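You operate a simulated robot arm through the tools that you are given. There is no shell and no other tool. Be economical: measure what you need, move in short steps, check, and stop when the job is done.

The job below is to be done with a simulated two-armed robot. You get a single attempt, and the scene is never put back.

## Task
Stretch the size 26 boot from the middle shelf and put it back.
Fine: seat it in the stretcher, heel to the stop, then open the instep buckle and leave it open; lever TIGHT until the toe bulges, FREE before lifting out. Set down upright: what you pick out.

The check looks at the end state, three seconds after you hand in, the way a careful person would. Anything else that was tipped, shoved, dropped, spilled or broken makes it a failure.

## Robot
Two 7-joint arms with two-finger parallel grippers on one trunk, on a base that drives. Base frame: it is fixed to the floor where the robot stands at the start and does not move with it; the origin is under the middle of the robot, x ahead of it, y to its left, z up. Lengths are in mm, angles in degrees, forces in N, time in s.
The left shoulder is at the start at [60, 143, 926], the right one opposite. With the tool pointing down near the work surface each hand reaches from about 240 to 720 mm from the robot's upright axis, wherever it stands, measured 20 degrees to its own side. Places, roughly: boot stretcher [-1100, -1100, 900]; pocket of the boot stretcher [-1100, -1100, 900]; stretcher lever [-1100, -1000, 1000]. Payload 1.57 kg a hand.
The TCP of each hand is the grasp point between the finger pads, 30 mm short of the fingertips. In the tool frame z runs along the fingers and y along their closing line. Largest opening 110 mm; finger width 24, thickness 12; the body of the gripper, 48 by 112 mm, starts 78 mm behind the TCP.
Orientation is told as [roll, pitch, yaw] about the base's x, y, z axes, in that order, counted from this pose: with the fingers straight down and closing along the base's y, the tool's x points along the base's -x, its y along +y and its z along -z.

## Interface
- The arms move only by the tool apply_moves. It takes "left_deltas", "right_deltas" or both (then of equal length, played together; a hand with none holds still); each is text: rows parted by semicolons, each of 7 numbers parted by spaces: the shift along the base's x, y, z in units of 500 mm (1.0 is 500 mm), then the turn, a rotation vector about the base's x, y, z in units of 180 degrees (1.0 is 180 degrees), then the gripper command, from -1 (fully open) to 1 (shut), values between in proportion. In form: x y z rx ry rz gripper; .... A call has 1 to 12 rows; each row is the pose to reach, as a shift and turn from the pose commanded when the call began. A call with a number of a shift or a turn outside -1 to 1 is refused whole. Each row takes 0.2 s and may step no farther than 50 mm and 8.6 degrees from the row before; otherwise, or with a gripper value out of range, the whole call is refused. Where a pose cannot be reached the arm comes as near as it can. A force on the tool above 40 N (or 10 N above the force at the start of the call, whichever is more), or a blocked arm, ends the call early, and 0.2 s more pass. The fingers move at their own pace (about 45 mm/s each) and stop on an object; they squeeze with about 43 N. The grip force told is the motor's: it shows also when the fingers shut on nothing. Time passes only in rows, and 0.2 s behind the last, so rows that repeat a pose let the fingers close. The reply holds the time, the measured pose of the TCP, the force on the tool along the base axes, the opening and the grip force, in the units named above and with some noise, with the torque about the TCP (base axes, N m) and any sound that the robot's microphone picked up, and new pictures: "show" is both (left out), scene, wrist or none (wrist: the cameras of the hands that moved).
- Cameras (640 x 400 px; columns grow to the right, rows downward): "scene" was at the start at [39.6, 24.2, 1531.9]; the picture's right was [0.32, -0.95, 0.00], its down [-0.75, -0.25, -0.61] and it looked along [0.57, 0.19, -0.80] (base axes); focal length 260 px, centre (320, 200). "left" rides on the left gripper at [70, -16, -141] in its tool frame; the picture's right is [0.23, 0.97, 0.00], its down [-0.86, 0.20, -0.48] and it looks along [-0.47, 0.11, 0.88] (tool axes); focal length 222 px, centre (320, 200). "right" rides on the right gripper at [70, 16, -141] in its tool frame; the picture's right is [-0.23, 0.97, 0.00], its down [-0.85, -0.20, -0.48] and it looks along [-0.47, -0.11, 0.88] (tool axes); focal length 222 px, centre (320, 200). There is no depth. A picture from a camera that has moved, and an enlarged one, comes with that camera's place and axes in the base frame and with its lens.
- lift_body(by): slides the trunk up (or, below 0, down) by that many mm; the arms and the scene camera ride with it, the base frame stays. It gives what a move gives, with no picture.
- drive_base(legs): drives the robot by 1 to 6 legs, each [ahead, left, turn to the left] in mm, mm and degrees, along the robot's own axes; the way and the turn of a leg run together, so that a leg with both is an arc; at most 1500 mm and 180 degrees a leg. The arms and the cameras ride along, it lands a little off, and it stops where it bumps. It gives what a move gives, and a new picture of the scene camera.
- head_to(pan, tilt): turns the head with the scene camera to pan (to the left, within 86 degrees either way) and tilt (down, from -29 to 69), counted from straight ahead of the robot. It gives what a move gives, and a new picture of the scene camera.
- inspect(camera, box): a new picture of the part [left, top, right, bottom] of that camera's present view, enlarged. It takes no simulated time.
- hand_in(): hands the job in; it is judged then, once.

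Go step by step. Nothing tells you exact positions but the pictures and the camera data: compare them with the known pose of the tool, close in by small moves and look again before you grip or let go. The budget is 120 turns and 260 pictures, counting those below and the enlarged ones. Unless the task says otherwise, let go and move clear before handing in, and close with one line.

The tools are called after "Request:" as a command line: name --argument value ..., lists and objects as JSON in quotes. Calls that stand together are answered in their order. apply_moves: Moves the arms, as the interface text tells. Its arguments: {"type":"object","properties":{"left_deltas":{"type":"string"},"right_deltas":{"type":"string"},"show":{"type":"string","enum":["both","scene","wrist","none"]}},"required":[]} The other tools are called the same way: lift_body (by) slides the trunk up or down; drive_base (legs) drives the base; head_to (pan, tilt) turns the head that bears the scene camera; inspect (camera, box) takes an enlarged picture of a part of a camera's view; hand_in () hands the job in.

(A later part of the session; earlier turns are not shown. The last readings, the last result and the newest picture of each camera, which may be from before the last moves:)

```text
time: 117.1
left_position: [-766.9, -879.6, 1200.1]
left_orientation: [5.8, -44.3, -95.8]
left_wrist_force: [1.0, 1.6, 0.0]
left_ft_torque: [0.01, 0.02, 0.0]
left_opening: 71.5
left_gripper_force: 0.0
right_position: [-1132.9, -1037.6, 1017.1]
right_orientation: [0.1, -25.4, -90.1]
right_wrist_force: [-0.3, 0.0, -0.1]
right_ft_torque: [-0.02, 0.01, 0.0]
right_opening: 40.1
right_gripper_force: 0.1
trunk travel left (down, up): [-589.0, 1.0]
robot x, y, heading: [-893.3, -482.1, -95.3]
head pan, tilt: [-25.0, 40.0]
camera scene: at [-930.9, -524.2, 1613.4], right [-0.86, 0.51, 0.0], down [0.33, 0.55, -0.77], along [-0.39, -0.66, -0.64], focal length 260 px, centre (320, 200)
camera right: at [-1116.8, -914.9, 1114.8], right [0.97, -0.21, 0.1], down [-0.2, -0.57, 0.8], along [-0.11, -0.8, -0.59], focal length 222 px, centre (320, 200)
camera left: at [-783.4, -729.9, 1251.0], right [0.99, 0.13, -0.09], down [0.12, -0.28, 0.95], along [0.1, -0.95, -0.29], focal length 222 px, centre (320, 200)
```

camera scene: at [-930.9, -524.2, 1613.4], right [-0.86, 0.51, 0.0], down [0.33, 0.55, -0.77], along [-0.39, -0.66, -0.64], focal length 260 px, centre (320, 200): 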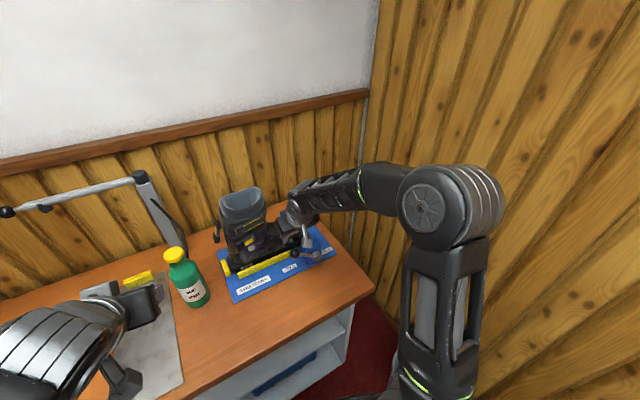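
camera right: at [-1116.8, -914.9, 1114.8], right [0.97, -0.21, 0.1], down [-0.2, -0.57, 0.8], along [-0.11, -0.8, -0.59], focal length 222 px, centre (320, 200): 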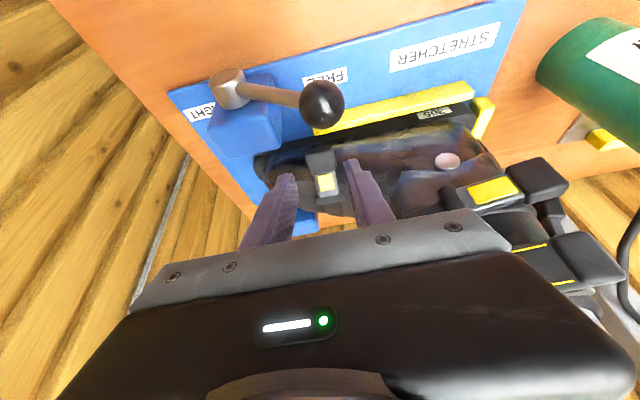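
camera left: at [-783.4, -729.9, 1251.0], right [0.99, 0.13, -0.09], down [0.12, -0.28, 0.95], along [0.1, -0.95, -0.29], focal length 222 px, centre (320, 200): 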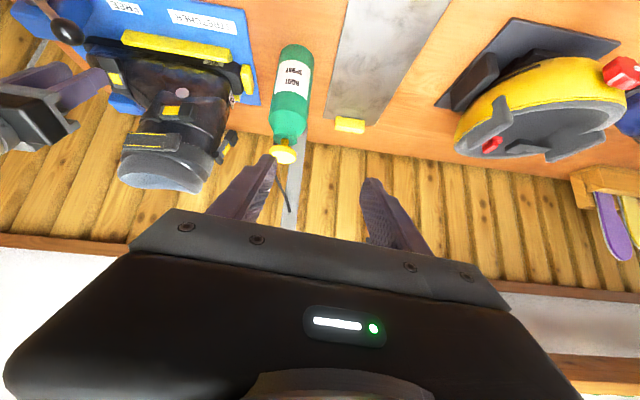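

Request:
apply_moves --left_deltas "-0.068 -0.05 0 0 0.011 0.005 -0.3; -0.137 -0.1 0 0 0.023 0.01 -0.3; -0.205 -0.15 0 0 0.023 0.01 -0.3; -0.273 -0.2 0 0 0.023 0.01 -0.3; -0.342 -0.25 0 0 0.023 0.01 -0.3; -0.406 -0.3 0 0 0.023 0.01 -0.3; -0.406 -0.34 0 0 0.023 0.01 -0.3" --show "both"

Request:
inspect --camera "scene" --box '[190, 150, 340, 270]'

```text
time: 118.7
left_position: [-969.6, -1052.3, 1201.5]
left_orientation: [-0.1, -44.3, -90.0]
left_wrist_force: [-0.1, -0.1, 0.4]
left_ft_torque: [-0.01, -0.01, -0.01]
left_opening: 71.5
left_gripper_force: 0.0
right_position: [-1133.8, -1038.5, 1017.0]
right_orientation: [0.1, -25.4, -90.1]
right_wrist_force: [0.1, -0.1, -1.1]
right_ft_torque: [-0.05, -0.01, 0.04]
right_opening: 40.2
right_gripper_force: 0.1
trunk travel left (down, up): [-589.0, 1.0]
robot x, y, heading: [-891.4, -478.9, -95.4]
head pan, tilt: [-25.0, 40.0]
camera scene: at [-930.7, -524.6, 1613.3], right [-0.86, 0.51, 0.0], down [0.32, 0.55, -0.77], along [-0.39, -0.66, -0.64], focal length 260 px, centre (320, 200)
camera left: at [-987.9, -902.8, 1254.9], right [0.97, 0.16, -0.16], down [0.2, -0.28, 0.94], along [0.11, -0.95, -0.3], focal length 222 px, centre (320, 200)
```

scene: 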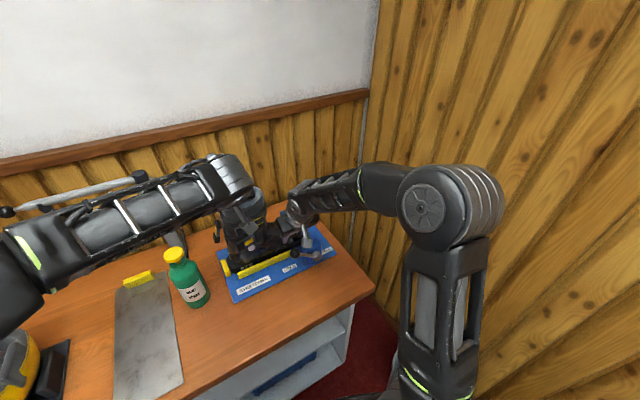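
left: 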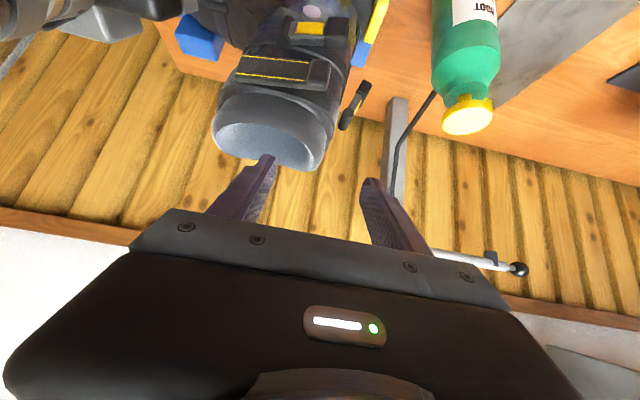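

```text
3.33 times, centred on (265, 210) of scene
camera zoom: at [-930.7, -524.6, 1613.3], right [-0.86, 0.51, 0.0], down [0.32, 0.55, -0.77], along [-0.39, -0.66, -0.64], focal length 867 px, centre (503, 167)
```

zoom: 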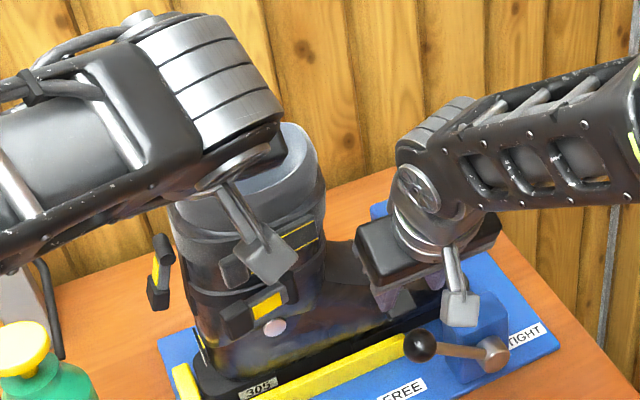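

The back wall of the cuff lies centred between the left fingers. I'll slide in and grip.

Request:
apply_moves --left_deltas "0 -0.04 -0.04 0 0 0 -0.3; 0 -0.08 -0.08 0 0 0 -0.3; 0 -0.12 -0.12 0 0 0 -0.3; 0 -0.15 -0.15 0 0 0 -0.3; 0 -0.176 -0.176 0 0 0 -0.3; 0 -0.176 -0.176 0 0 0 -0.3" --show "wrist"

```text
time: 119.4
left_position: [-974.4, -1105.4, 1159.8]
left_orientation: [-1.0, -45.4, -89.3]
left_wrist_force: [-0.7, -0.7, -0.1]
left_ft_torque: [0.01, 0.02, 0.01]
left_opening: 71.5
left_gripper_force: 0.1
right_position: [-1132.6, -1040.6, 1017.2]
right_orientation: [0.2, -25.2, -90.0]
right_wrist_force: [-0.9, -0.8, -0.3]
right_ft_torque: [0.03, 0.01, 0.03]
right_opening: 40.0
right_gripper_force: 0.0
trunk travel left (down, up): [-589.0, 1.0]
robot x, y, heading: [-888.9, -483.4, -95.4]
head pan, tilt: [-25.0, 40.0]
stopped in row 3 (left hand): the force on the tool passed its limit (the readings are from after the stop); the commanded pose is now the measured one
camera left: at [-991.1, -955.2, 1208.6], right [0.97, 0.16, -0.17], down [0.21, -0.26, 0.94], along [0.1, -0.95, -0.29], focal length 222 px, centre (320, 200)
```

left: 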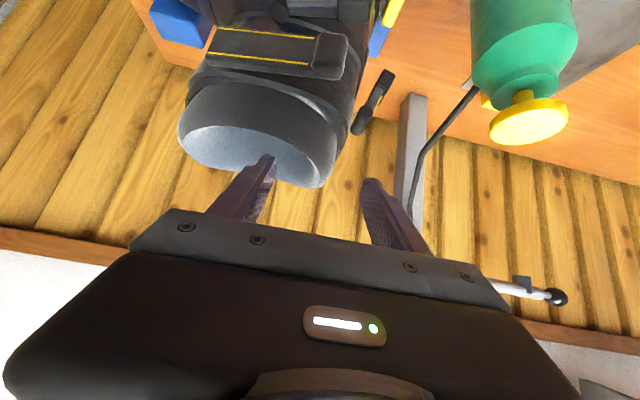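

Request:
inspect --camera "left" --box '[180, 100, 400, 240]'

Request:
inspect --camera "scene" --box '[190, 150, 340, 270]'

Request:
inspect --camera "right" --box '[240, 60, 640, 310]'

```text
2.86 times, centred on (290, 170) of left
camera zoom: at [-991.1, -955.2, 1208.6], right [0.97, 0.16, -0.17], down [0.21, -0.26, 0.94], along [0.1, -0.95, -0.29], focal length 635 px, centre (406, 286)
```

zoom: 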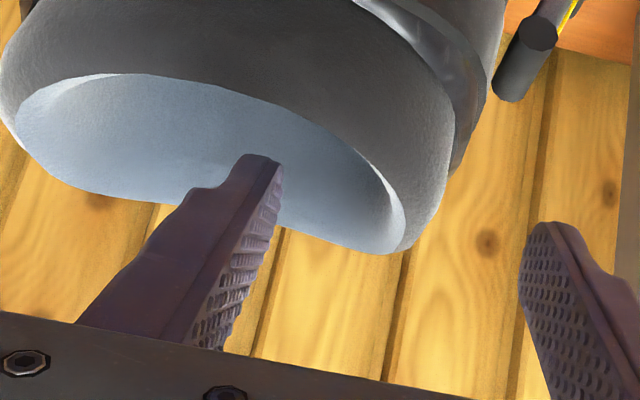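

```text
3.33 times, centred on (265, 210) of scene
camera zoom: at [-932.1, -527.2, 1613.0], right [-0.86, 0.51, 0.0], down [0.33, 0.56, -0.76], along [-0.39, -0.66, -0.64], focal length 867 px, centre (503, 167)
```

zoom: 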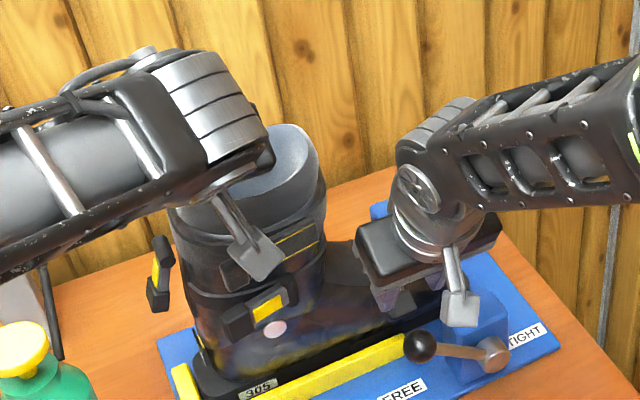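

```text
1.60 times, centred on (440, 185) of right
camera zoom: at [-1117.6, -917.0, 1113.0], right [0.97, -0.21, 0.1], down [-0.2, -0.57, 0.8], along [-0.11, -0.8, -0.6], focal length 355 px, centre (128, 224)
```

zoom: 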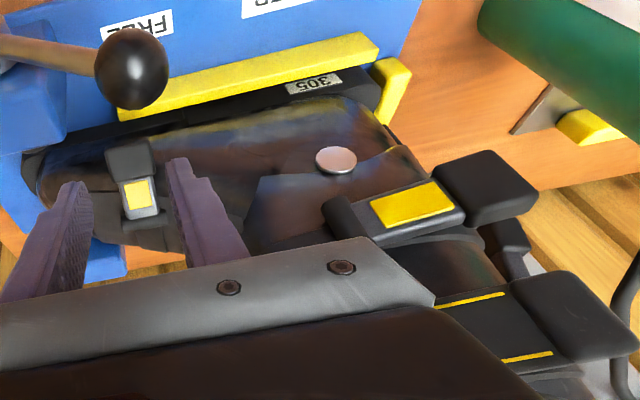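

Request:
apply_moves --left_deltas "0.006 -0.01 -0.01 0 0 0 -0.3; 0.006 -0.02 -0.02 0 0 0 -0.3; 0.006 -0.03 -0.03 0 0 0 -0.3" --show "wrist"

```text
time: 120.2
left_position: [-972.8, -1118.4, 1145.2]
left_orientation: [-1.2, -45.5, -89.3]
left_wrist_force: [0.2, -0.5, -0.3]
left_ft_torque: [0.02, 0.0, -0.04]
left_opening: 71.5
left_gripper_force: 0.0
right_position: [-1131.9, -1038.1, 1017.2]
right_orientation: [0.2, -25.4, -90.1]
right_wrist_force: [-0.1, 0.2, 0.8]
right_ft_torque: [-0.03, -0.01, 0.01]
right_opening: 40.2
right_gripper_force: 0.1
trunk travel left (down, up): [-589.0, 1.0]
robot x, y, heading: [-887.8, -483.0, -95.7]
head pan, tilt: [-25.0, 40.0]
camera left: at [-988.6, -968.0, 1194.6], right [0.97, 0.16, -0.18], down [0.21, -0.26, 0.94], along [0.1, -0.95, -0.28], focal length 222 px, centre (320, 200)
```

left: 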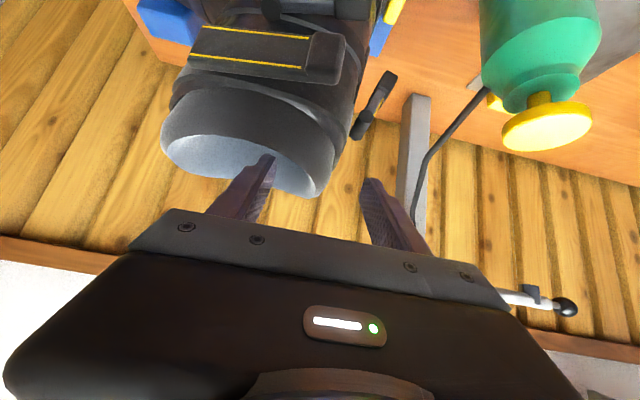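

Request:
apply_moves --left_deltas "0 -0.014 -0.016 0 0 0 -0.3; 0 -0.028 -0.032 0 0 0 -0.3; 0 -0.044 -0.052 0 0 0 -0.3; 0 -0.044 -0.052 0 0 0 0.3; 0 -0.044 -0.052 0 0 0 1; 0 -0.044 -0.052 0 0 0 1; 0 -0.044 -0.052 0 0 0 1; 0 -0.044 -0.052 0 0 0 1" --show "wrist"

Request:
inspect --camera "right" --box '[240, 60, 640, 310]'

```text
time: 122.0
left_position: [-970.5, -1141.3, 1119.0]
left_orientation: [-0.9, -45.5, -89.4]
left_wrist_force: [3.4, -1.0, -0.5]
left_ft_torque: [-0.25, -1.28, 0.3]
left_opening: 19.6
left_gripper_force: 30.9
right_position: [-1131.9, -1038.9, 1017.5]
right_orientation: [0.1, -25.4, -90.0]
right_wrist_force: [-0.6, -0.8, -0.6]
right_ft_torque: [0.01, 0.03, -0.05]
right_opening: 40.4
right_gripper_force: 0.1
trunk travel left (down, up): [-589.0, 1.0]
robot x, y, heading: [-887.6, -480.5, -95.4]
head pan, tilt: [-25.0, 40.0]
camera left: at [-987.1, -990.5, 1169.1], right [0.97, 0.16, -0.17], down [0.21, -0.26, 0.94], along [0.1, -0.95, -0.28], focal length 222 px, centre (320, 200)
```

left: 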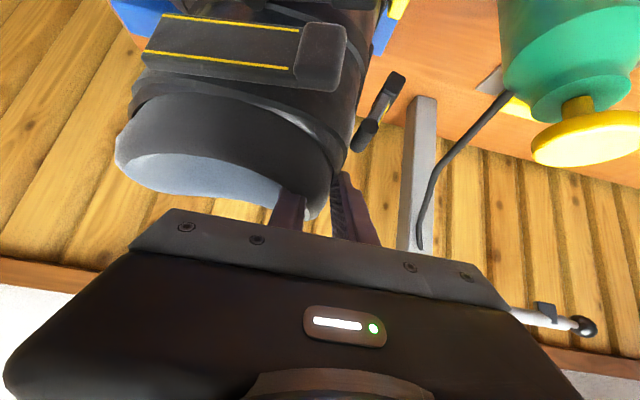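

```text
1.60 times, centred on (440, 185) of right
camera zoom: at [-1116.7, -915.4, 1114.5], right [0.97, -0.21, 0.1], down [-0.2, -0.57, 0.8], along [-0.11, -0.8, -0.59], focal length 355 px, centre (128, 224)
```

zoom: 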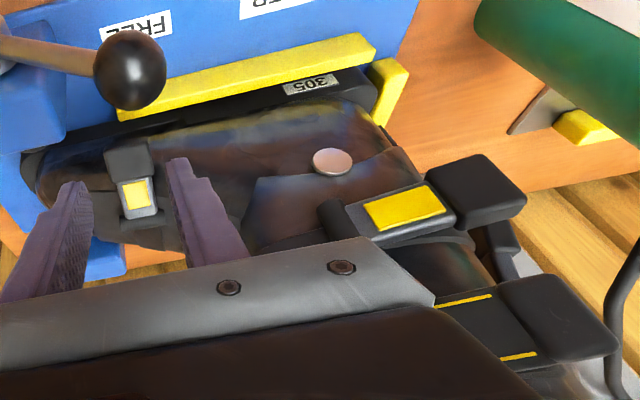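

The left hand now holds the boot by the back of the cuff. The right hand goes back onto the buckle block, grips, and starts the arc.

Request:
apply_moves --right_deltas "0.002 -0.02 -0.04 0 0 0 0.27; 0.002 -0.036 -0.074 0 0 0 0.27; 0.002 -0.053 -0.106 0 0 0 0.27; 0.002 -0.053 -0.106 0 0 0 1; 0.002 -0.053 -0.106 0 0 0 1; 0.002 -0.053 -0.106 0 0 0 1" --show "none"

Request:
apply_moves --right_deltas "0 0.008 0.012 0.02 0 0 1; 0 0.013 0.025 0.04 0 0 1; 0 0.017 0.04 0.06 0 0 1; 0 0.018 0.052 0.08 0 0 1" --show "wrist"

Request:
inspect --camera "right" --box '[220, 80, 420, 240]'

Request:
inspect --camera "scene" --box '[190, 150, 340, 270]'

```text
time: 123.4
left_position: [-971.3, -1140.7, 1120.4]
left_orientation: [-0.9, -45.5, -89.3]
left_wrist_force: [7.4, 1.7, 1.4]
left_ft_torque: [0.0, -1.46, 0.25]
left_opening: 19.6
left_gripper_force: 33.3
right_position: [-1131.9, -1065.4, 964.6]
right_orientation: [0.1, -25.4, -90.1]
right_wrist_force: [-7.4, -2.0, -0.7]
right_ft_torque: [0.05, 0.09, -0.82]
right_opening: 27.8
right_gripper_force: 33.8
trunk travel left (down, up): [-589.0, 1.0]
robot x, y, heading: [-893.5, -481.3, -95.5]
head pan, tilt: [-25.0, 40.0]
```

```text
time: 124.4
left_position: [-972.0, -1141.1, 1118.8]
left_orientation: [-1.1, -45.6, -89.3]
left_wrist_force: [11.8, 12.6, 14.5]
left_ft_torque: [0.2, -1.42, 0.39]
left_opening: 19.1
left_gripper_force: 33.3
right_position: [-1133.2, -1059.0, 992.3]
right_orientation: [0.1, -11.3, -90.1]
right_wrist_force: [-7.9, -28.4, -2.7]
right_ft_torque: [-0.24, 0.15, -0.72]
right_opening: 28.0
right_gripper_force: 38.0
trunk travel left (down, up): [-589.0, 1.0]
robot x, y, heading: [-888.7, -482.5, -95.4]
head pan, tilt: [-25.0, 40.0]
camera right: at [-1116.7, -964.2, 1116.5], right [0.97, -0.22, 0.05], down [-0.2, -0.74, 0.64], along [-0.11, -0.63, -0.77], focal length 222 px, centre (320, 200)
```

right: 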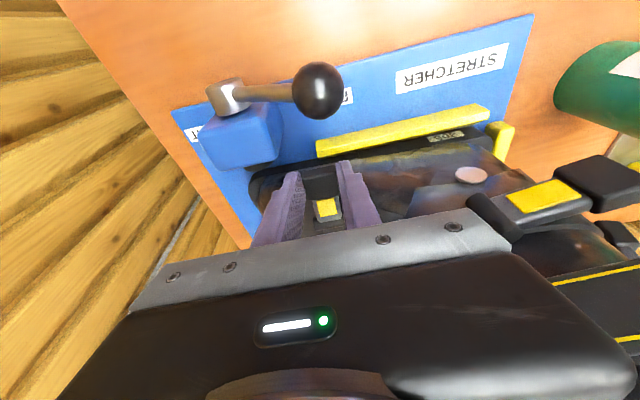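

```text
2.50 times, centred on (320, 160) of right
camera zoom: at [-1116.7, -964.2, 1116.5], right [0.97, -0.22, 0.05], down [-0.2, -0.74, 0.64], along [-0.11, -0.63, -0.77], focal length 555 px, centre (320, 300)
```

zoom: 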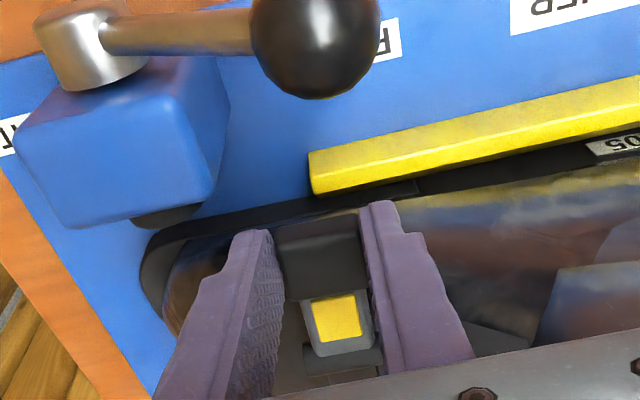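

```text
3.33 times, centred on (265, 210) of scene
camera zoom: at [-931.3, -526.4, 1613.4], right [-0.86, 0.51, 0.0], down [0.33, 0.56, -0.77], along [-0.39, -0.66, -0.64], focal length 867 px, centre (503, 167)
```

zoom: 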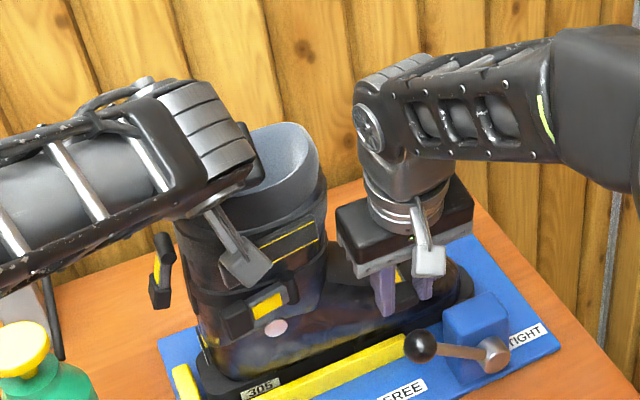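

Request:
apply_moves --right_deltas "0 -0.006 0.013 0.01 0 0 1; 0 -0.01 0.026 0.02 0 0 1; 0 -0.018 0.039 0.03 0 0 1; 0 -0.026 0.05 0.04 0 0 1; 0 -0.038 0.06 0.06 0 0 1; 0 -0.05 0.068 0.06 0 0 1" --show "wrist"

Request:
inspect --camera "right" --box '[220, 80, 420, 240]'

Request:
inspect --camera "scene" --box '[190, 150, 340, 270]'

```text
time: 125.7
left_position: [-965.5, -1144.6, 1120.6]
left_orientation: [-1.0, -45.8, -88.6]
left_wrist_force: [-2.9, -7.2, -0.2]
left_ft_torque: [0.73, -0.79, 0.6]
left_opening: 18.1
left_gripper_force: 32.7
right_position: [-1134.0, -1072.7, 1019.9]
right_orientation: [-0.2, -0.3, -89.4]
right_wrist_force: [2.1, 3.7, -2.9]
right_ft_torque: [-2.02, 0.39, 0.23]
right_opening: 27.8
right_gripper_force: 38.1
trunk travel left (down, up): [-589.0, 1.0]
robot x, y, heading: [-890.1, -477.7, -95.4]
head pan, tilt: [-25.0, 40.0]
stopped in row 6 (left hand): the force on the tool passed its limit (the readings are from after the stop); the commanded pose is now the measured one
camera right: at [-1117.9, -1003.2, 1159.8], right [0.98, -0.22, 0.0], down [-0.19, -0.86, 0.48], along [-0.11, -0.47, -0.88], focal length 222 px, centre (320, 200)
```

right: 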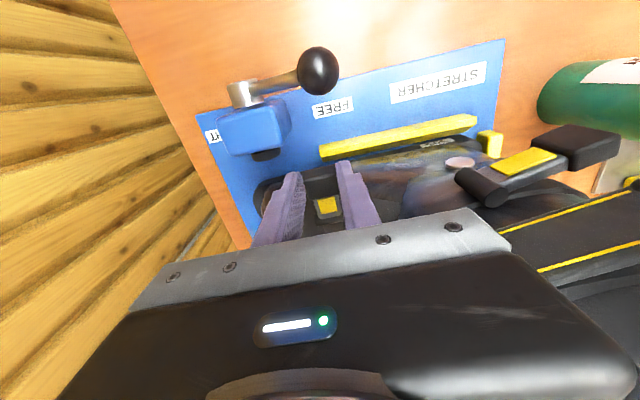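

```text
2.50 times, centred on (320, 160) of right
camera zoom: at [-1117.9, -1003.2, 1159.8], right [0.98, -0.22, 0.0], down [-0.19, -0.86, 0.48], along [-0.11, -0.47, -0.88], focal length 555 px, centre (320, 300)
```

zoom: 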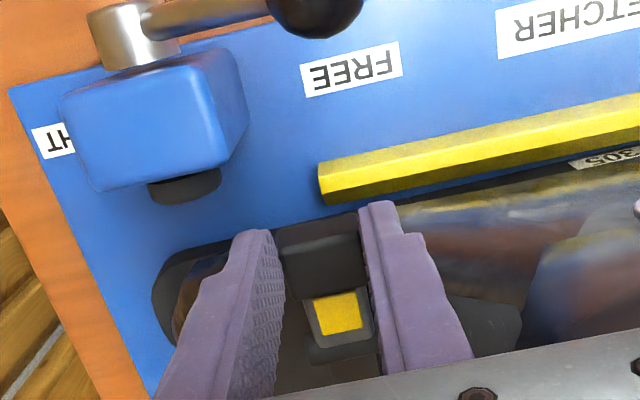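

```text
3.33 times, centred on (265, 210) of scene
camera zoom: at [-931.7, -524.6, 1613.3], right [-0.86, 0.51, 0.0], down [0.33, 0.55, -0.77], along [-0.39, -0.66, -0.64], focal length 867 px, centre (503, 167)
```

zoom: 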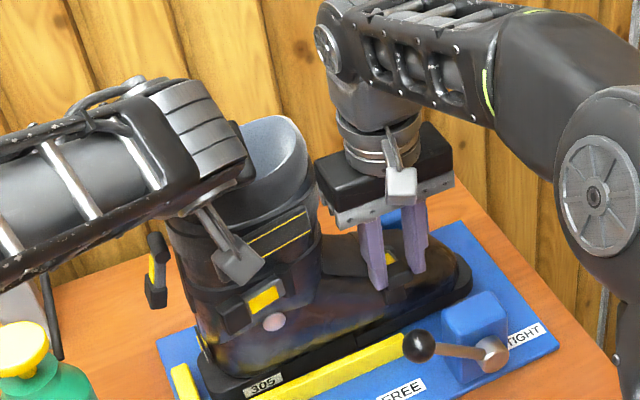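

The block has moved up about 55 mm while the toe stayed nearly put, so the lever may be open now. I'll open the right fingers and look.

Request:
apply_moves --right_deltas "0 0 0 0 0 0 0.27; 0 0 0 0 0 0 0.27; 0 0 0.04 0 0 0 0.27; 0 0.02 0.1 0 0 0 0.27; 0 0.04 0.16 0 0 0 0.27; 0 0.06 0.2 0 0 0 0.27" --show "wrist"

Request:
inspect --camera "right" --box '[220, 80, 420, 240]'

Request:
inspect --camera "scene" --box '[190, 150, 340, 270]'

```text
time: 127.1
left_position: [-966.1, -1143.7, 1120.3]
left_orientation: [-1.0, -45.9, -88.8]
left_wrist_force: [0.7, 1.8, 0.6]
left_ft_torque: [0.01, -1.4, 0.05]
left_opening: 17.5
left_gripper_force: 32.3
right_position: [-1134.6, -1043.4, 1122.9]
right_orientation: [-0.2, -0.2, -89.5]
right_wrist_force: [0.1, 0.1, -0.6]
right_ft_torque: [0.01, 0.03, -0.05]
right_opening: 40.3
right_gripper_force: 0.0
trunk travel left (down, up): [-589.0, 1.0]
robot x, y, heading: [-892.5, -475.9, -95.1]
head pan, tilt: [-25.0, 40.0]
camera right: at [-1118.4, -973.5, 1262.5], right [0.98, -0.22, 0.0], down [-0.19, -0.86, 0.48], along [-0.11, -0.47, -0.88], focal length 222 px, centre (320, 200)
```

right: 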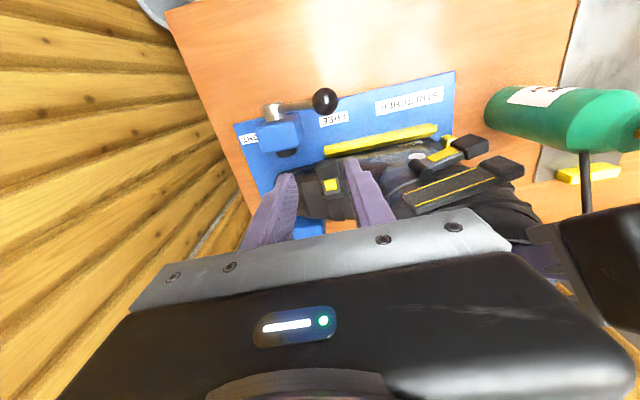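

```text
2.50 times, centred on (320, 160) of right
camera zoom: at [-1118.4, -973.5, 1262.5], right [0.98, -0.22, 0.0], down [-0.19, -0.86, 0.48], along [-0.11, -0.47, -0.88], focal length 555 px, centre (320, 300)
```

zoom: 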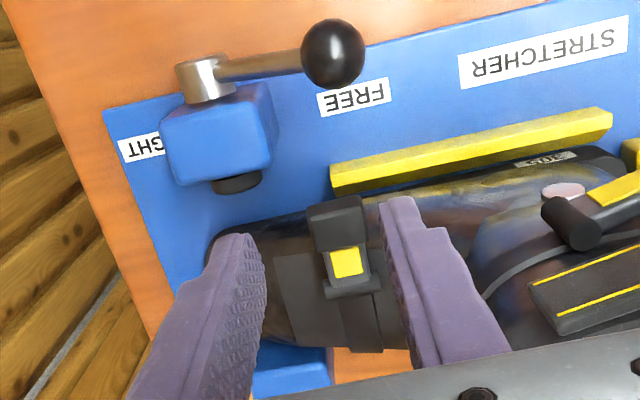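

```text
3.33 times, centred on (265, 210) of scene
camera zoom: at [-931.1, -524.1, 1613.3], right [-0.86, 0.51, 0.0], down [0.33, 0.55, -0.77], along [-0.39, -0.66, -0.64], focal length 867 px, centre (503, 167)
```

zoom: 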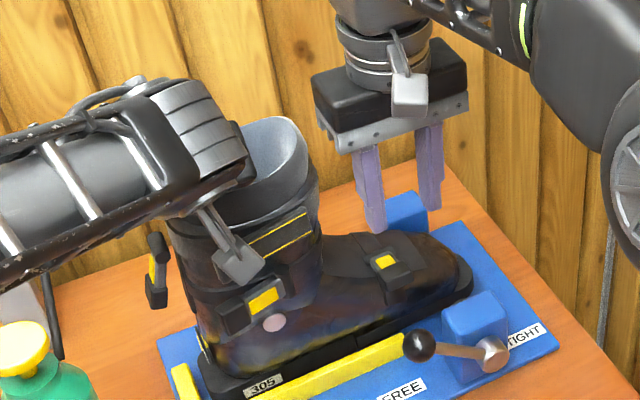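

The lever is still closed: the boot twisted in the left grip instead, and it is now slightly toe-up. I'll set the toe down and release, then re-hold the boot at the FRONT of the cuff, where I can press it down better. The right hand moves out of the way first.

Request:
apply_moves --left_deltas "0 0 0 0 -0.012 0 1; 0 0 0 0 -0.025 0 1; 0 0 -0.002 0 -0.035 0 1; 0 0 -0.002 0 -0.035 0 0.4; 0 0 -0.002 0 -0.035 0 0; 0 0 -0.002 0 -0.035 0 -0.3; 0 0 -0.002 0 -0.035 0 -0.3" --right_deltas "0 0.05 0.02 -0.03 0 0 0.27; 0 0.1 0.04 -0.06 0 0 0.27; 0 0.15 0.06 -0.1 0 0 0.27; -0.02 0.18 0.08 -0.14 0 0 0.27; -0.04 0.22 0.08 -0.183 0 0 0.27; -0.06 0.24 0.08 -0.183 0 0 0.27; -0.06 0.24 0.08 -0.183 0 0 0.27" --show "scene"

Request:
inspect --camera "scene" --box '[190, 150, 340, 270]'

```text
time: 128.7
left_position: [-966.4, -1143.9, 1119.2]
left_orientation: [8.0, -45.6, -95.0]
left_wrist_force: [0.5, -0.8, 0.6]
left_ft_torque: [0.02, -0.02, 0.01]
left_opening: 70.8
left_gripper_force: 0.0
right_position: [-1164.6, -922.0, 1159.8]
right_orientation: [-0.6, -33.1, -89.4]
right_wrist_force: [0.6, -0.3, -0.1]
right_ft_torque: [-0.03, -0.02, 0.0]
right_opening: 40.4
right_gripper_force: 0.1
trunk travel left (down, up): [-589.0, 1.0]
robot x, y, heading: [-891.5, -481.5, -95.6]
head pan, tilt: [-25.0, 40.0]
camera scene: at [-931.5, -523.8, 1613.3], right [-0.86, 0.51, 0.0], down [0.33, 0.55, -0.77], along [-0.39, -0.66, -0.64], focal length 260 px, centre (320, 200)
```

scene: 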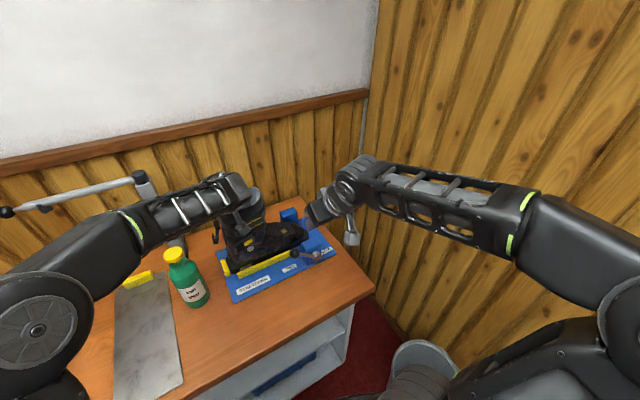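

```text
3.33 times, centred on (265, 210) of scene
camera zoom: at [-931.5, -523.8, 1613.3], right [-0.86, 0.51, 0.0], down [0.33, 0.55, -0.77], along [-0.39, -0.66, -0.64], focal length 867 px, centre (503, 167)
```

zoom: 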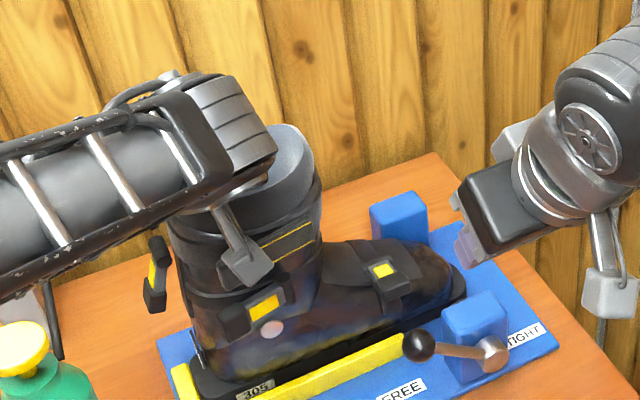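

The boot is seated again. I'll move the left hand round to the front wall of the cuff.

Request:
apply_moves --left_deltas "0 0.04 0.04 0 0 0 -0.3; 0 0.09 0.09 0 0 0 -0.3; 0 0.14 0.14 0 0.017 0 -0.3; 0 0.18 0.18 0 0.035 0 -0.3; -0.06 0.18 0.19 0 0.035 0 -0.3; -0.12 0.18 0.19 0 0.035 0 -0.3; -0.18 0.18 0.19 0 0.035 0 -0.3; -0.23 0.18 0.19 0 0.035 0 -0.3; -0.23 0.18 0.19 0 0.035 0 -0.3" --show "wrist"

Request:
inspect --camera "left" --box '[180, 60, 440, 240]'

```text
time: 130.7
left_position: [-1077.9, -1056.8, 1217.6]
left_orientation: [-0.9, -46.0, -88.5]
left_wrist_force: [13.1, -8.6, 5.2]
left_ft_torque: [1.35, 0.85, -2.17]
left_opening: 71.5
left_gripper_force: 0.1
right_position: [-1164.9, -922.0, 1158.0]
right_orientation: [-0.5, -33.0, -89.5]
right_wrist_force: [-13.1, 9.3, -5.3]
right_ft_torque: [-1.13, -1.16, 1.07]
right_opening: 40.2
right_gripper_force: 0.1
trunk travel left (down, up): [-589.0, 1.0]
robot x, y, heading: [-891.7, -479.0, -95.8]
head pan, tilt: [-25.0, 40.0]
camera left: at [-1097.5, -906.7, 1267.0], right [0.97, 0.17, -0.17], down [0.21, -0.25, 0.94], along [0.12, -0.95, -0.28], focal length 222 px, centre (320, 200)
```

left: 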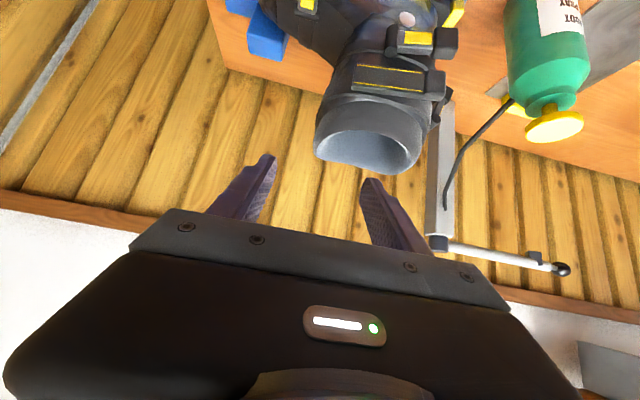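

```text
2.22 times, centred on (310, 150) of left
camera zoom: at [-1097.5, -906.7, 1267.0], right [0.97, 0.17, -0.17], down [0.21, -0.25, 0.94], along [0.12, -0.95, -0.28], focal length 494 px, centre (342, 311)
```

zoom: 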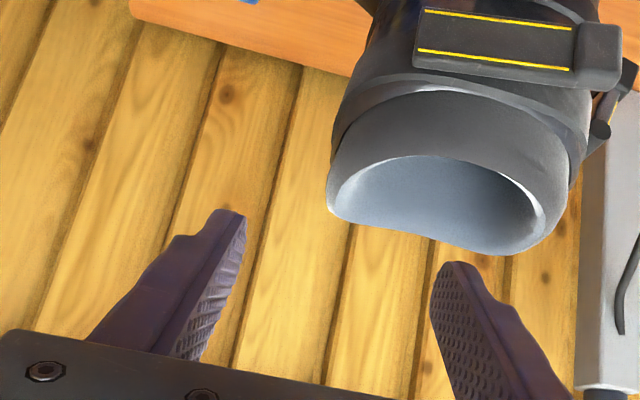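

My two hands touched each other lightly there. Instead the left hand will come from the boot's heel side and hold the right cuff wall, so I'll swing the left hand to point toward -x and pull the right hand back.

Request:
apply_moves --left_deltas "0.05 0 0.01 0 0 -0.02 -0.3; 0.1 0 0.01 0 0 -0.066 -0.3; 0.14 0 0.01 0 0 -0.112 -0.3; 0.18 0 0.01 0 0 -0.158 -0.3; 0.2 0 0.01 0 0 -0.204 -0.3; 0.2 0 0.01 0 0 -0.25 -0.3; 0.2 0 0.01 0 0 -0.296 -0.3; 0.2 0 0.01 0 0 -0.342 -0.3; 0.2 0 0.01 0 0 -0.388 -0.3; 0.2 0 0.01 0 0 -0.434 -0.3; 0.2 0 0.01 0 0 -0.48 -0.3; 0.2 0 0.01 0 0 -0.508 -0.3" --right_deltas "0 0.03 0 0 0 0 0.27; 0 0.08 0 0 0 0 0.27; 0 0.12 0 0 0 0 0.27; 0 0.12 0 0 0 0 0.27; 0 0.12 0 0 0 0 0.27; 0 0.12 0 0 0 0 0.27; 0 0.12 0 0 0 0 0.27; 0 0.12 0 0 0 0 0.27; 0 0.12 0 0 0 0 0.27; 0 0.12 0 0 0 0 0.27; 0 0.12 0 0 0 0 0.27; 0 0.12 0 0 0 0 0.27" --show "both"

```text
time: 133.3
left_position: [-980.2, -1054.6, 1218.8]
left_orientation: [-1.0, -45.7, 179.8]
left_wrist_force: [-0.8, -0.6, 0.4]
left_ft_torque: [-0.04, 0.0, 0.03]
left_opening: 71.5
left_gripper_force: 0.0
right_position: [-1165.9, -862.4, 1159.7]
right_orientation: [-0.5, -33.1, -89.3]
right_wrist_force: [0.5, 0.5, 0.6]
right_ft_torque: [0.01, 0.02, 0.03]
right_opening: 40.4
right_gripper_force: 0.0
trunk travel left (down, up): [-589.0, 1.0]
robot x, y, heading: [-888.9, -479.6, -95.4]
head pan, tilt: [-25.0, 40.0]
camera scene: at [-931.5, -524.4, 1613.3], right [-0.86, 0.51, 0.0], down [0.33, 0.55, -0.77], along [-0.39, -0.66, -0.64], focal length 260 px, centre (320, 200)
camera right: at [-1148.4, -726.6, 1238.6], right [0.98, -0.19, 0.12], down [-0.19, -0.46, 0.87], along [-0.11, -0.87, -0.48], focal length 222 px, centre (320, 200)
camera left: at [-832.0, -1041.3, 1268.2], right [0.14, -0.97, -0.18], down [-0.26, -0.21, 0.94], along [-0.96, -0.09, -0.28], focal length 222 px, centre (320, 200)
```

scene: 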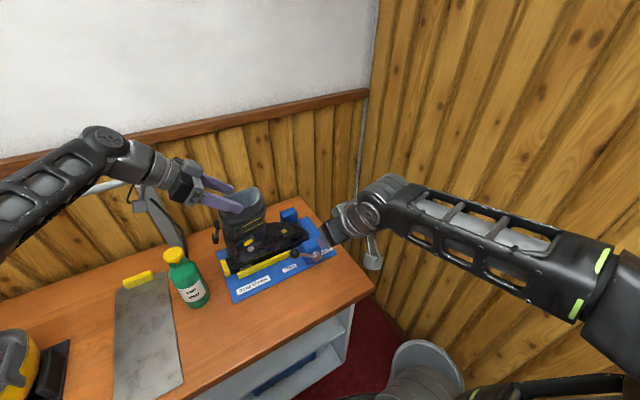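
right: 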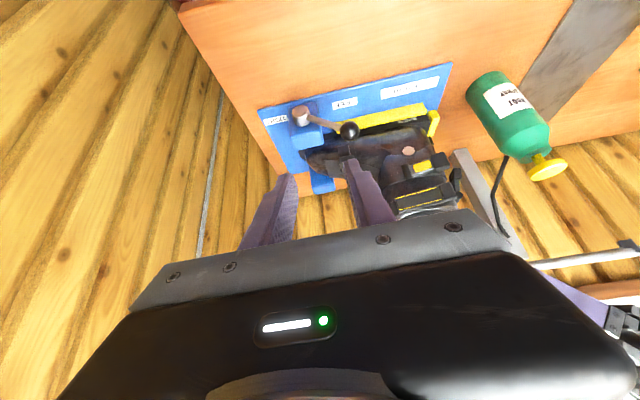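
left: 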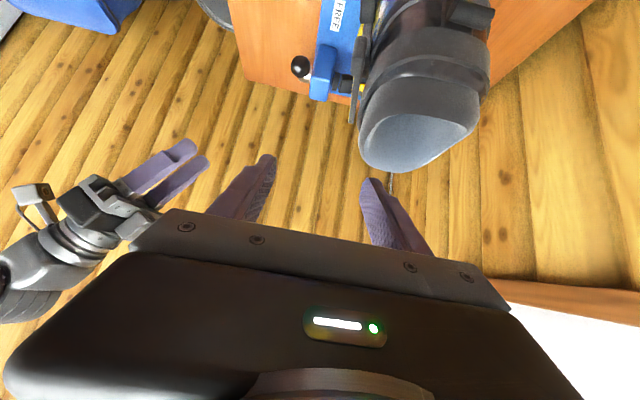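

Good view down the cuff. The right wall is at about y≈-1096; I'll align on it and slide in.

Request:
apply_moves --left_deltas "0.03 -0.04 0 0 0 0 -0.3; 0.064 -0.082 0 0 0 0 -0.3; 0.024 -0.082 -0.04 0 0 0 -0.3; -0.016 -0.082 -0.08 0 0 0 -0.3; -0.056 -0.082 -0.12 0 0 0 -0.3; -0.086 -0.082 -0.15 0 0 0 -0.3; -0.086 -0.082 -0.15 0 0 0 -0.3" --show "wrist"

Request:
inspect --camera "left" --box '[200, 60, 460, 240]'

```text
time: 134.9
left_position: [-1025.1, -1096.7, 1145.4]
left_orientation: [-1.0, -45.8, 179.9]
left_wrist_force: [0.6, -0.3, 0.0]
left_ft_torque: [0.05, -0.02, 0.0]
left_opening: 71.5
left_gripper_force: 0.0
right_position: [-1164.7, -861.4, 1158.6]
right_orientation: [-0.6, -33.1, -89.4]
right_wrist_force: [-0.5, 0.1, -0.1]
right_ft_torque: [-0.02, -0.01, 0.0]
right_opening: 40.3
right_gripper_force: 0.1
trunk travel left (down, up): [-589.0, 1.0]
robot x, y, heading: [-891.8, -480.9, -95.2]
head pan, tilt: [-25.0, 40.0]
camera left: at [-875.5, -1082.3, 1194.0], right [0.14, -0.97, -0.18], down [-0.26, -0.21, 0.94], along [-0.96, -0.09, -0.28], focal length 222 px, centre (320, 200)
```

left: 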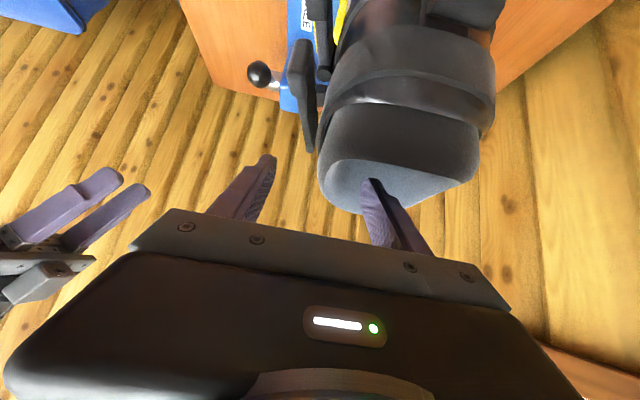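

```text
2.22 times, centred on (330, 150) of left
camera zoom: at [-875.5, -1082.3, 1194.0], right [0.14, -0.97, -0.18], down [-0.26, -0.21, 0.94], along [-0.96, -0.09, -0.28], focal length 494 px, centre (298, 311)
```

zoom: 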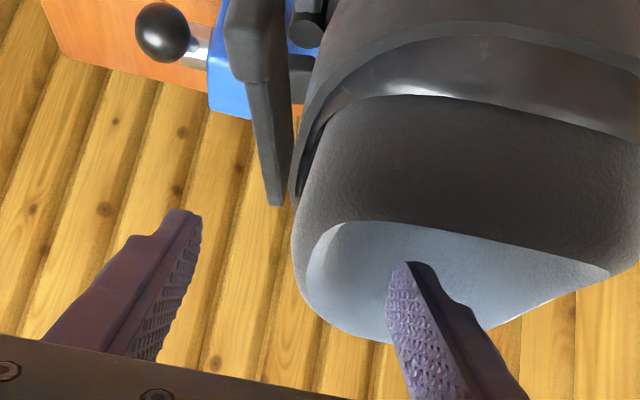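

Request:
apply_moves --left_deltas "-0.02 0 -0.02 0 0 0 -0.3; -0.044 0 -0.044 0 0 0 -0.3; -0.044 0 -0.044 0 0 0 0.3; -0.044 0 -0.044 0 0 0 1; -0.044 0 -0.044 0 0 0 1; -0.044 0 -0.044 0 0 0 1; -0.044 0 -0.044 0 0 0 1" --show "wrist"

Request:
inspect --camera "scene" --box '[190, 150, 340, 270]'

```text
time: 136.5
left_position: [-1046.5, -1097.5, 1122.3]
left_orientation: [-0.9, -45.8, 179.9]
left_wrist_force: [1.3, -2.6, 0.4]
left_ft_torque: [-1.03, 0.29, 0.42]
left_opening: 18.0
left_gripper_force: 29.4
right_position: [-1163.5, -863.0, 1159.2]
right_orientation: [-0.6, -33.2, -89.4]
right_wrist_force: [1.1, 0.0, 0.8]
right_ft_torque: [0.02, -0.02, 0.0]
right_opening: 40.0
right_gripper_force: 0.0
trunk travel left (down, up): [-589.0, 1.0]
robot x, y, heading: [-888.5, -481.2, -95.2]
head pan, tilt: [-25.0, 40.0]
camera left: at [-897.2, -1083.7, 1172.0], right [0.14, -0.97, -0.17], down [-0.26, -0.21, 0.94], along [-0.96, -0.09, -0.28], focal length 222 px, centre (320, 200)
```

left: 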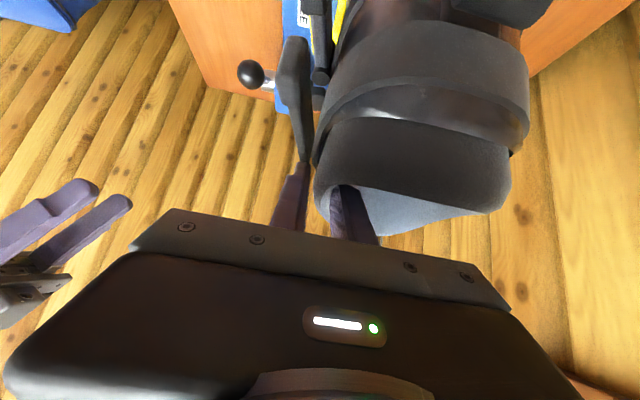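

```text
3.33 times, centred on (265, 210) of scene
camera zoom: at [-931.2, -524.6, 1613.3], right [-0.86, 0.51, 0.0], down [0.33, 0.55, -0.77], along [-0.39, -0.66, -0.64], focal length 867 px, centre (503, 167)
```

zoom: 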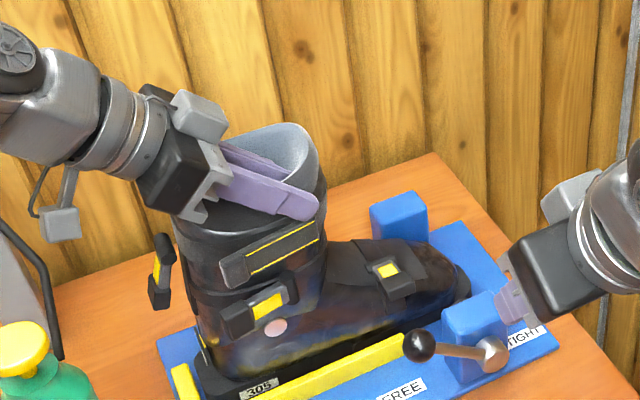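

The left hand now holds the right cuff wall with clear space at the instep. I'll press down lightly with the left and bring the right hand over the buckle.

Request:
apply_moves --left_deltas "0 0 -0.004 0 0 0 1; 0 0 -0.008 0 0 0 1; 0 0 -0.012 0 0 0 1; 0 0 -0.016 0 0 0 1; 0 0 -0.016 0 0 0 1; 0 0 -0.016 0 0 0 1; 0 0 -0.016 0 0 0 1" --right_deltas "0.066 -0.06 0 0 0 0 0.27; 0.066 -0.14 -0.04 0 0 0 0.27; 0.066 -0.21 -0.1 0 0 0 0.27; 0.066 -0.26 -0.16 0 0 0 0.27; 0.066 -0.31 -0.22 0 0 0 0.27; 0.066 -0.336 -0.28 0 0 0 0.27; 0.066 -0.336 -0.294 0 0 0 0.27" --show "wrist"

Request:
inspect --camera "right" --box '[250, 100, 410, 220]'

```text
time: 138.1
left_position: [-1045.7, -1094.8, 1118.7]
left_orientation: [-0.5, -46.1, 179.8]
left_wrist_force: [-1.6, -5.7, 33.5]
left_ft_torque: [-1.45, 0.39, 0.36]
left_opening: 18.0
left_gripper_force: 33.4
right_position: [-1130.6, -1026.9, 1013.4]
right_orientation: [-0.6, -33.3, -89.3]
right_wrist_force: [-0.2, -0.8, -0.8]
right_ft_torque: [0.0, -0.02, 0.04]
right_opening: 40.2
right_gripper_force: 0.2
trunk travel left (down, up): [-589.0, 1.0]
robot x, y, heading: [-894.3, -477.9, -95.3]
head pan, tilt: [-25.0, 40.0]
camera right: at [-1114.2, -892.6, 1092.2], right [0.98, -0.19, 0.12], down [-0.19, -0.45, 0.87], along [-0.11, -0.87, -0.48], focal length 222 px, centre (320, 200)
camera left: at [-896.3, -1080.4, 1166.5], right [0.15, -0.97, -0.17], down [-0.25, -0.2, 0.95], along [-0.96, -0.1, -0.27], focal length 222 px, centre (320, 200)
```

right: 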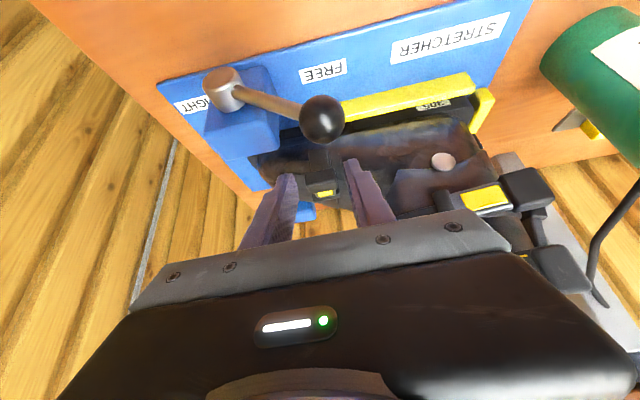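
left: 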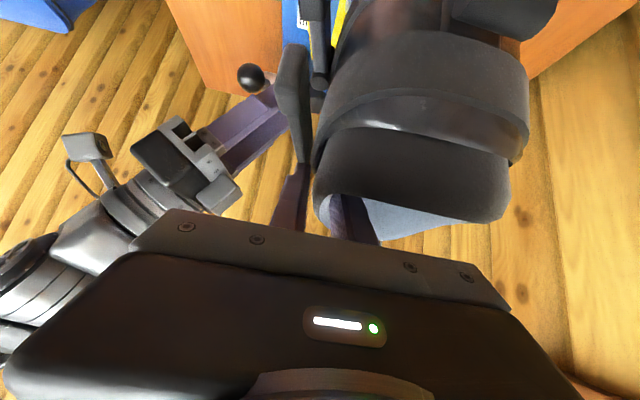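

```text
3.33 times, centred on (330, 160) of right
camera zoom: at [-1114.2, -892.6, 1092.2], right [0.98, -0.19, 0.12], down [-0.19, -0.45, 0.87], along [-0.11, -0.87, -0.48], focal length 740 px, centre (287, 333)
```

zoom: 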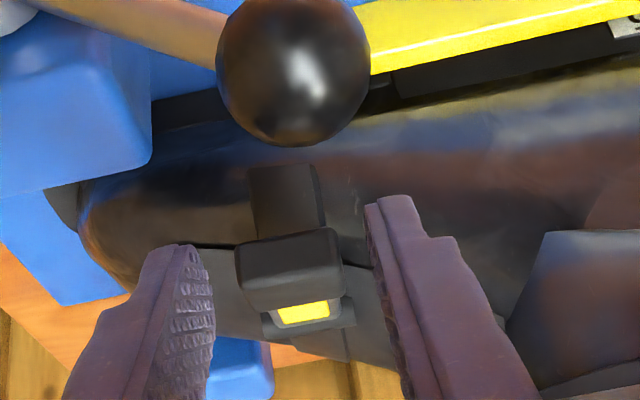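

The lever is already partly open: its block stands off the base plate. I'll grip the block again and swing it further up and over.

Request:
apply_moves --right_deltas "-0.002 -0.027 -0.018 0 0 0 0.27; -0.002 -0.054 -0.036 0 0 0 0.27; -0.002 -0.054 -0.036 0 0 0 1; -0.002 -0.054 -0.036 0 0 0 1; -0.002 -0.054 -0.036 0 0 0 1; -0.002 -0.056 -0.018 0 0 0 1; -0.002 -0.066 0.004 0 0 0 1; -0.002 -0.08 0.016 0 0 0 1; -0.002 -0.096 0.022 0 0 0 1; -0.002 -0.112 0.026 0 0 0 1" --show "wrist"

Request:
inspect --camera "right" --box '[250, 100, 410, 220]'

Request:
inspect --camera "scene" --box '[190, 150, 340, 270]'

```text
time: 140.3
left_position: [-1043.3, -1097.2, 1113.1]
left_orientation: [-0.5, -45.9, 180.0]
left_wrist_force: [-3.4, -18.7, 10.1]
left_ft_torque: [-1.73, -0.32, 1.48]
left_opening: 19.0
left_gripper_force: 33.2
right_position: [-1133.7, -1083.5, 1027.8]
right_orientation: [-0.6, -33.2, -89.3]
right_wrist_force: [-2.9, 24.3, 7.3]
right_ft_torque: [1.35, -0.06, 0.02]
right_opening: 27.9
right_gripper_force: 38.6
trunk travel left (down, up): [-589.0, 1.0]
robot x, y, heading: [-890.6, -480.7, -95.2]
head pan, tilt: [-25.0, 40.0]
camera right: at [-1116.9, -947.8, 1107.4], right [0.98, -0.19, 0.12], down [-0.19, -0.45, 0.87], along [-0.11, -0.87, -0.48], focal length 222 px, centre (320, 200)
```

right: 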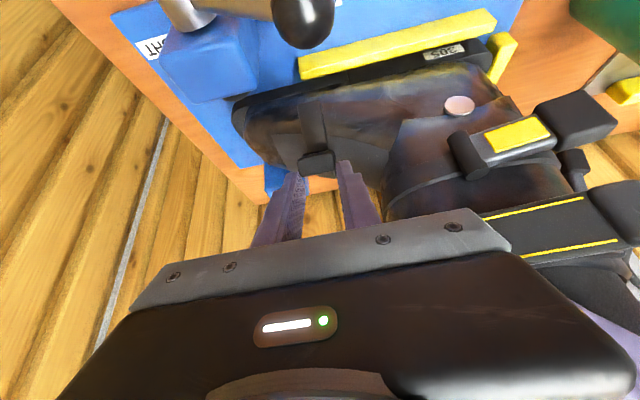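

```text
3.33 times, centred on (330, 160) of right
camera zoom: at [-1116.9, -947.8, 1107.4], right [0.98, -0.19, 0.12], down [-0.19, -0.45, 0.87], along [-0.11, -0.87, -0.48], focal length 740 px, centre (287, 333)
```

zoom: 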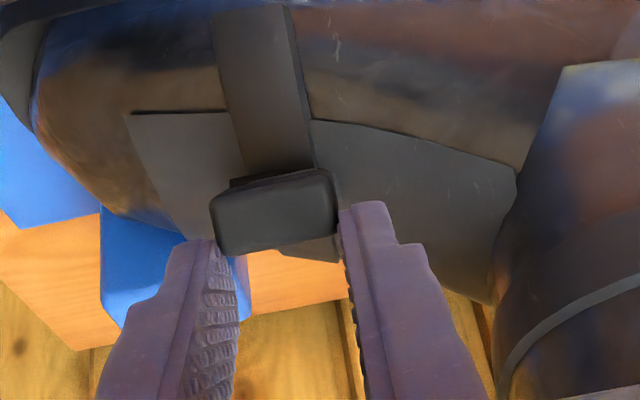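

```text
3.33 times, centred on (265, 210) of scene
camera zoom: at [-932.0, -521.5, 1613.6], right [-0.86, 0.51, 0.0], down [0.33, 0.55, -0.77], along [-0.39, -0.66, -0.64], focal length 867 px, centre (503, 167)
```

zoom: 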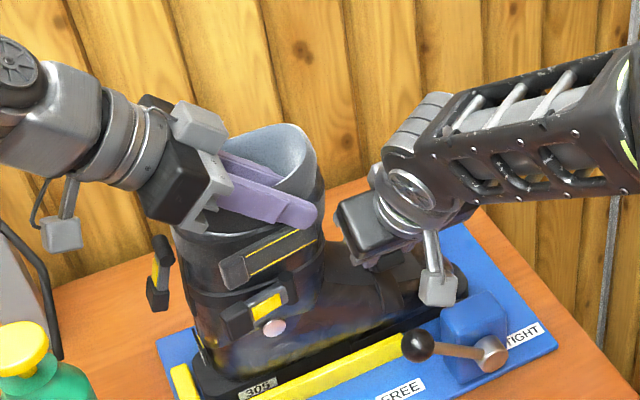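

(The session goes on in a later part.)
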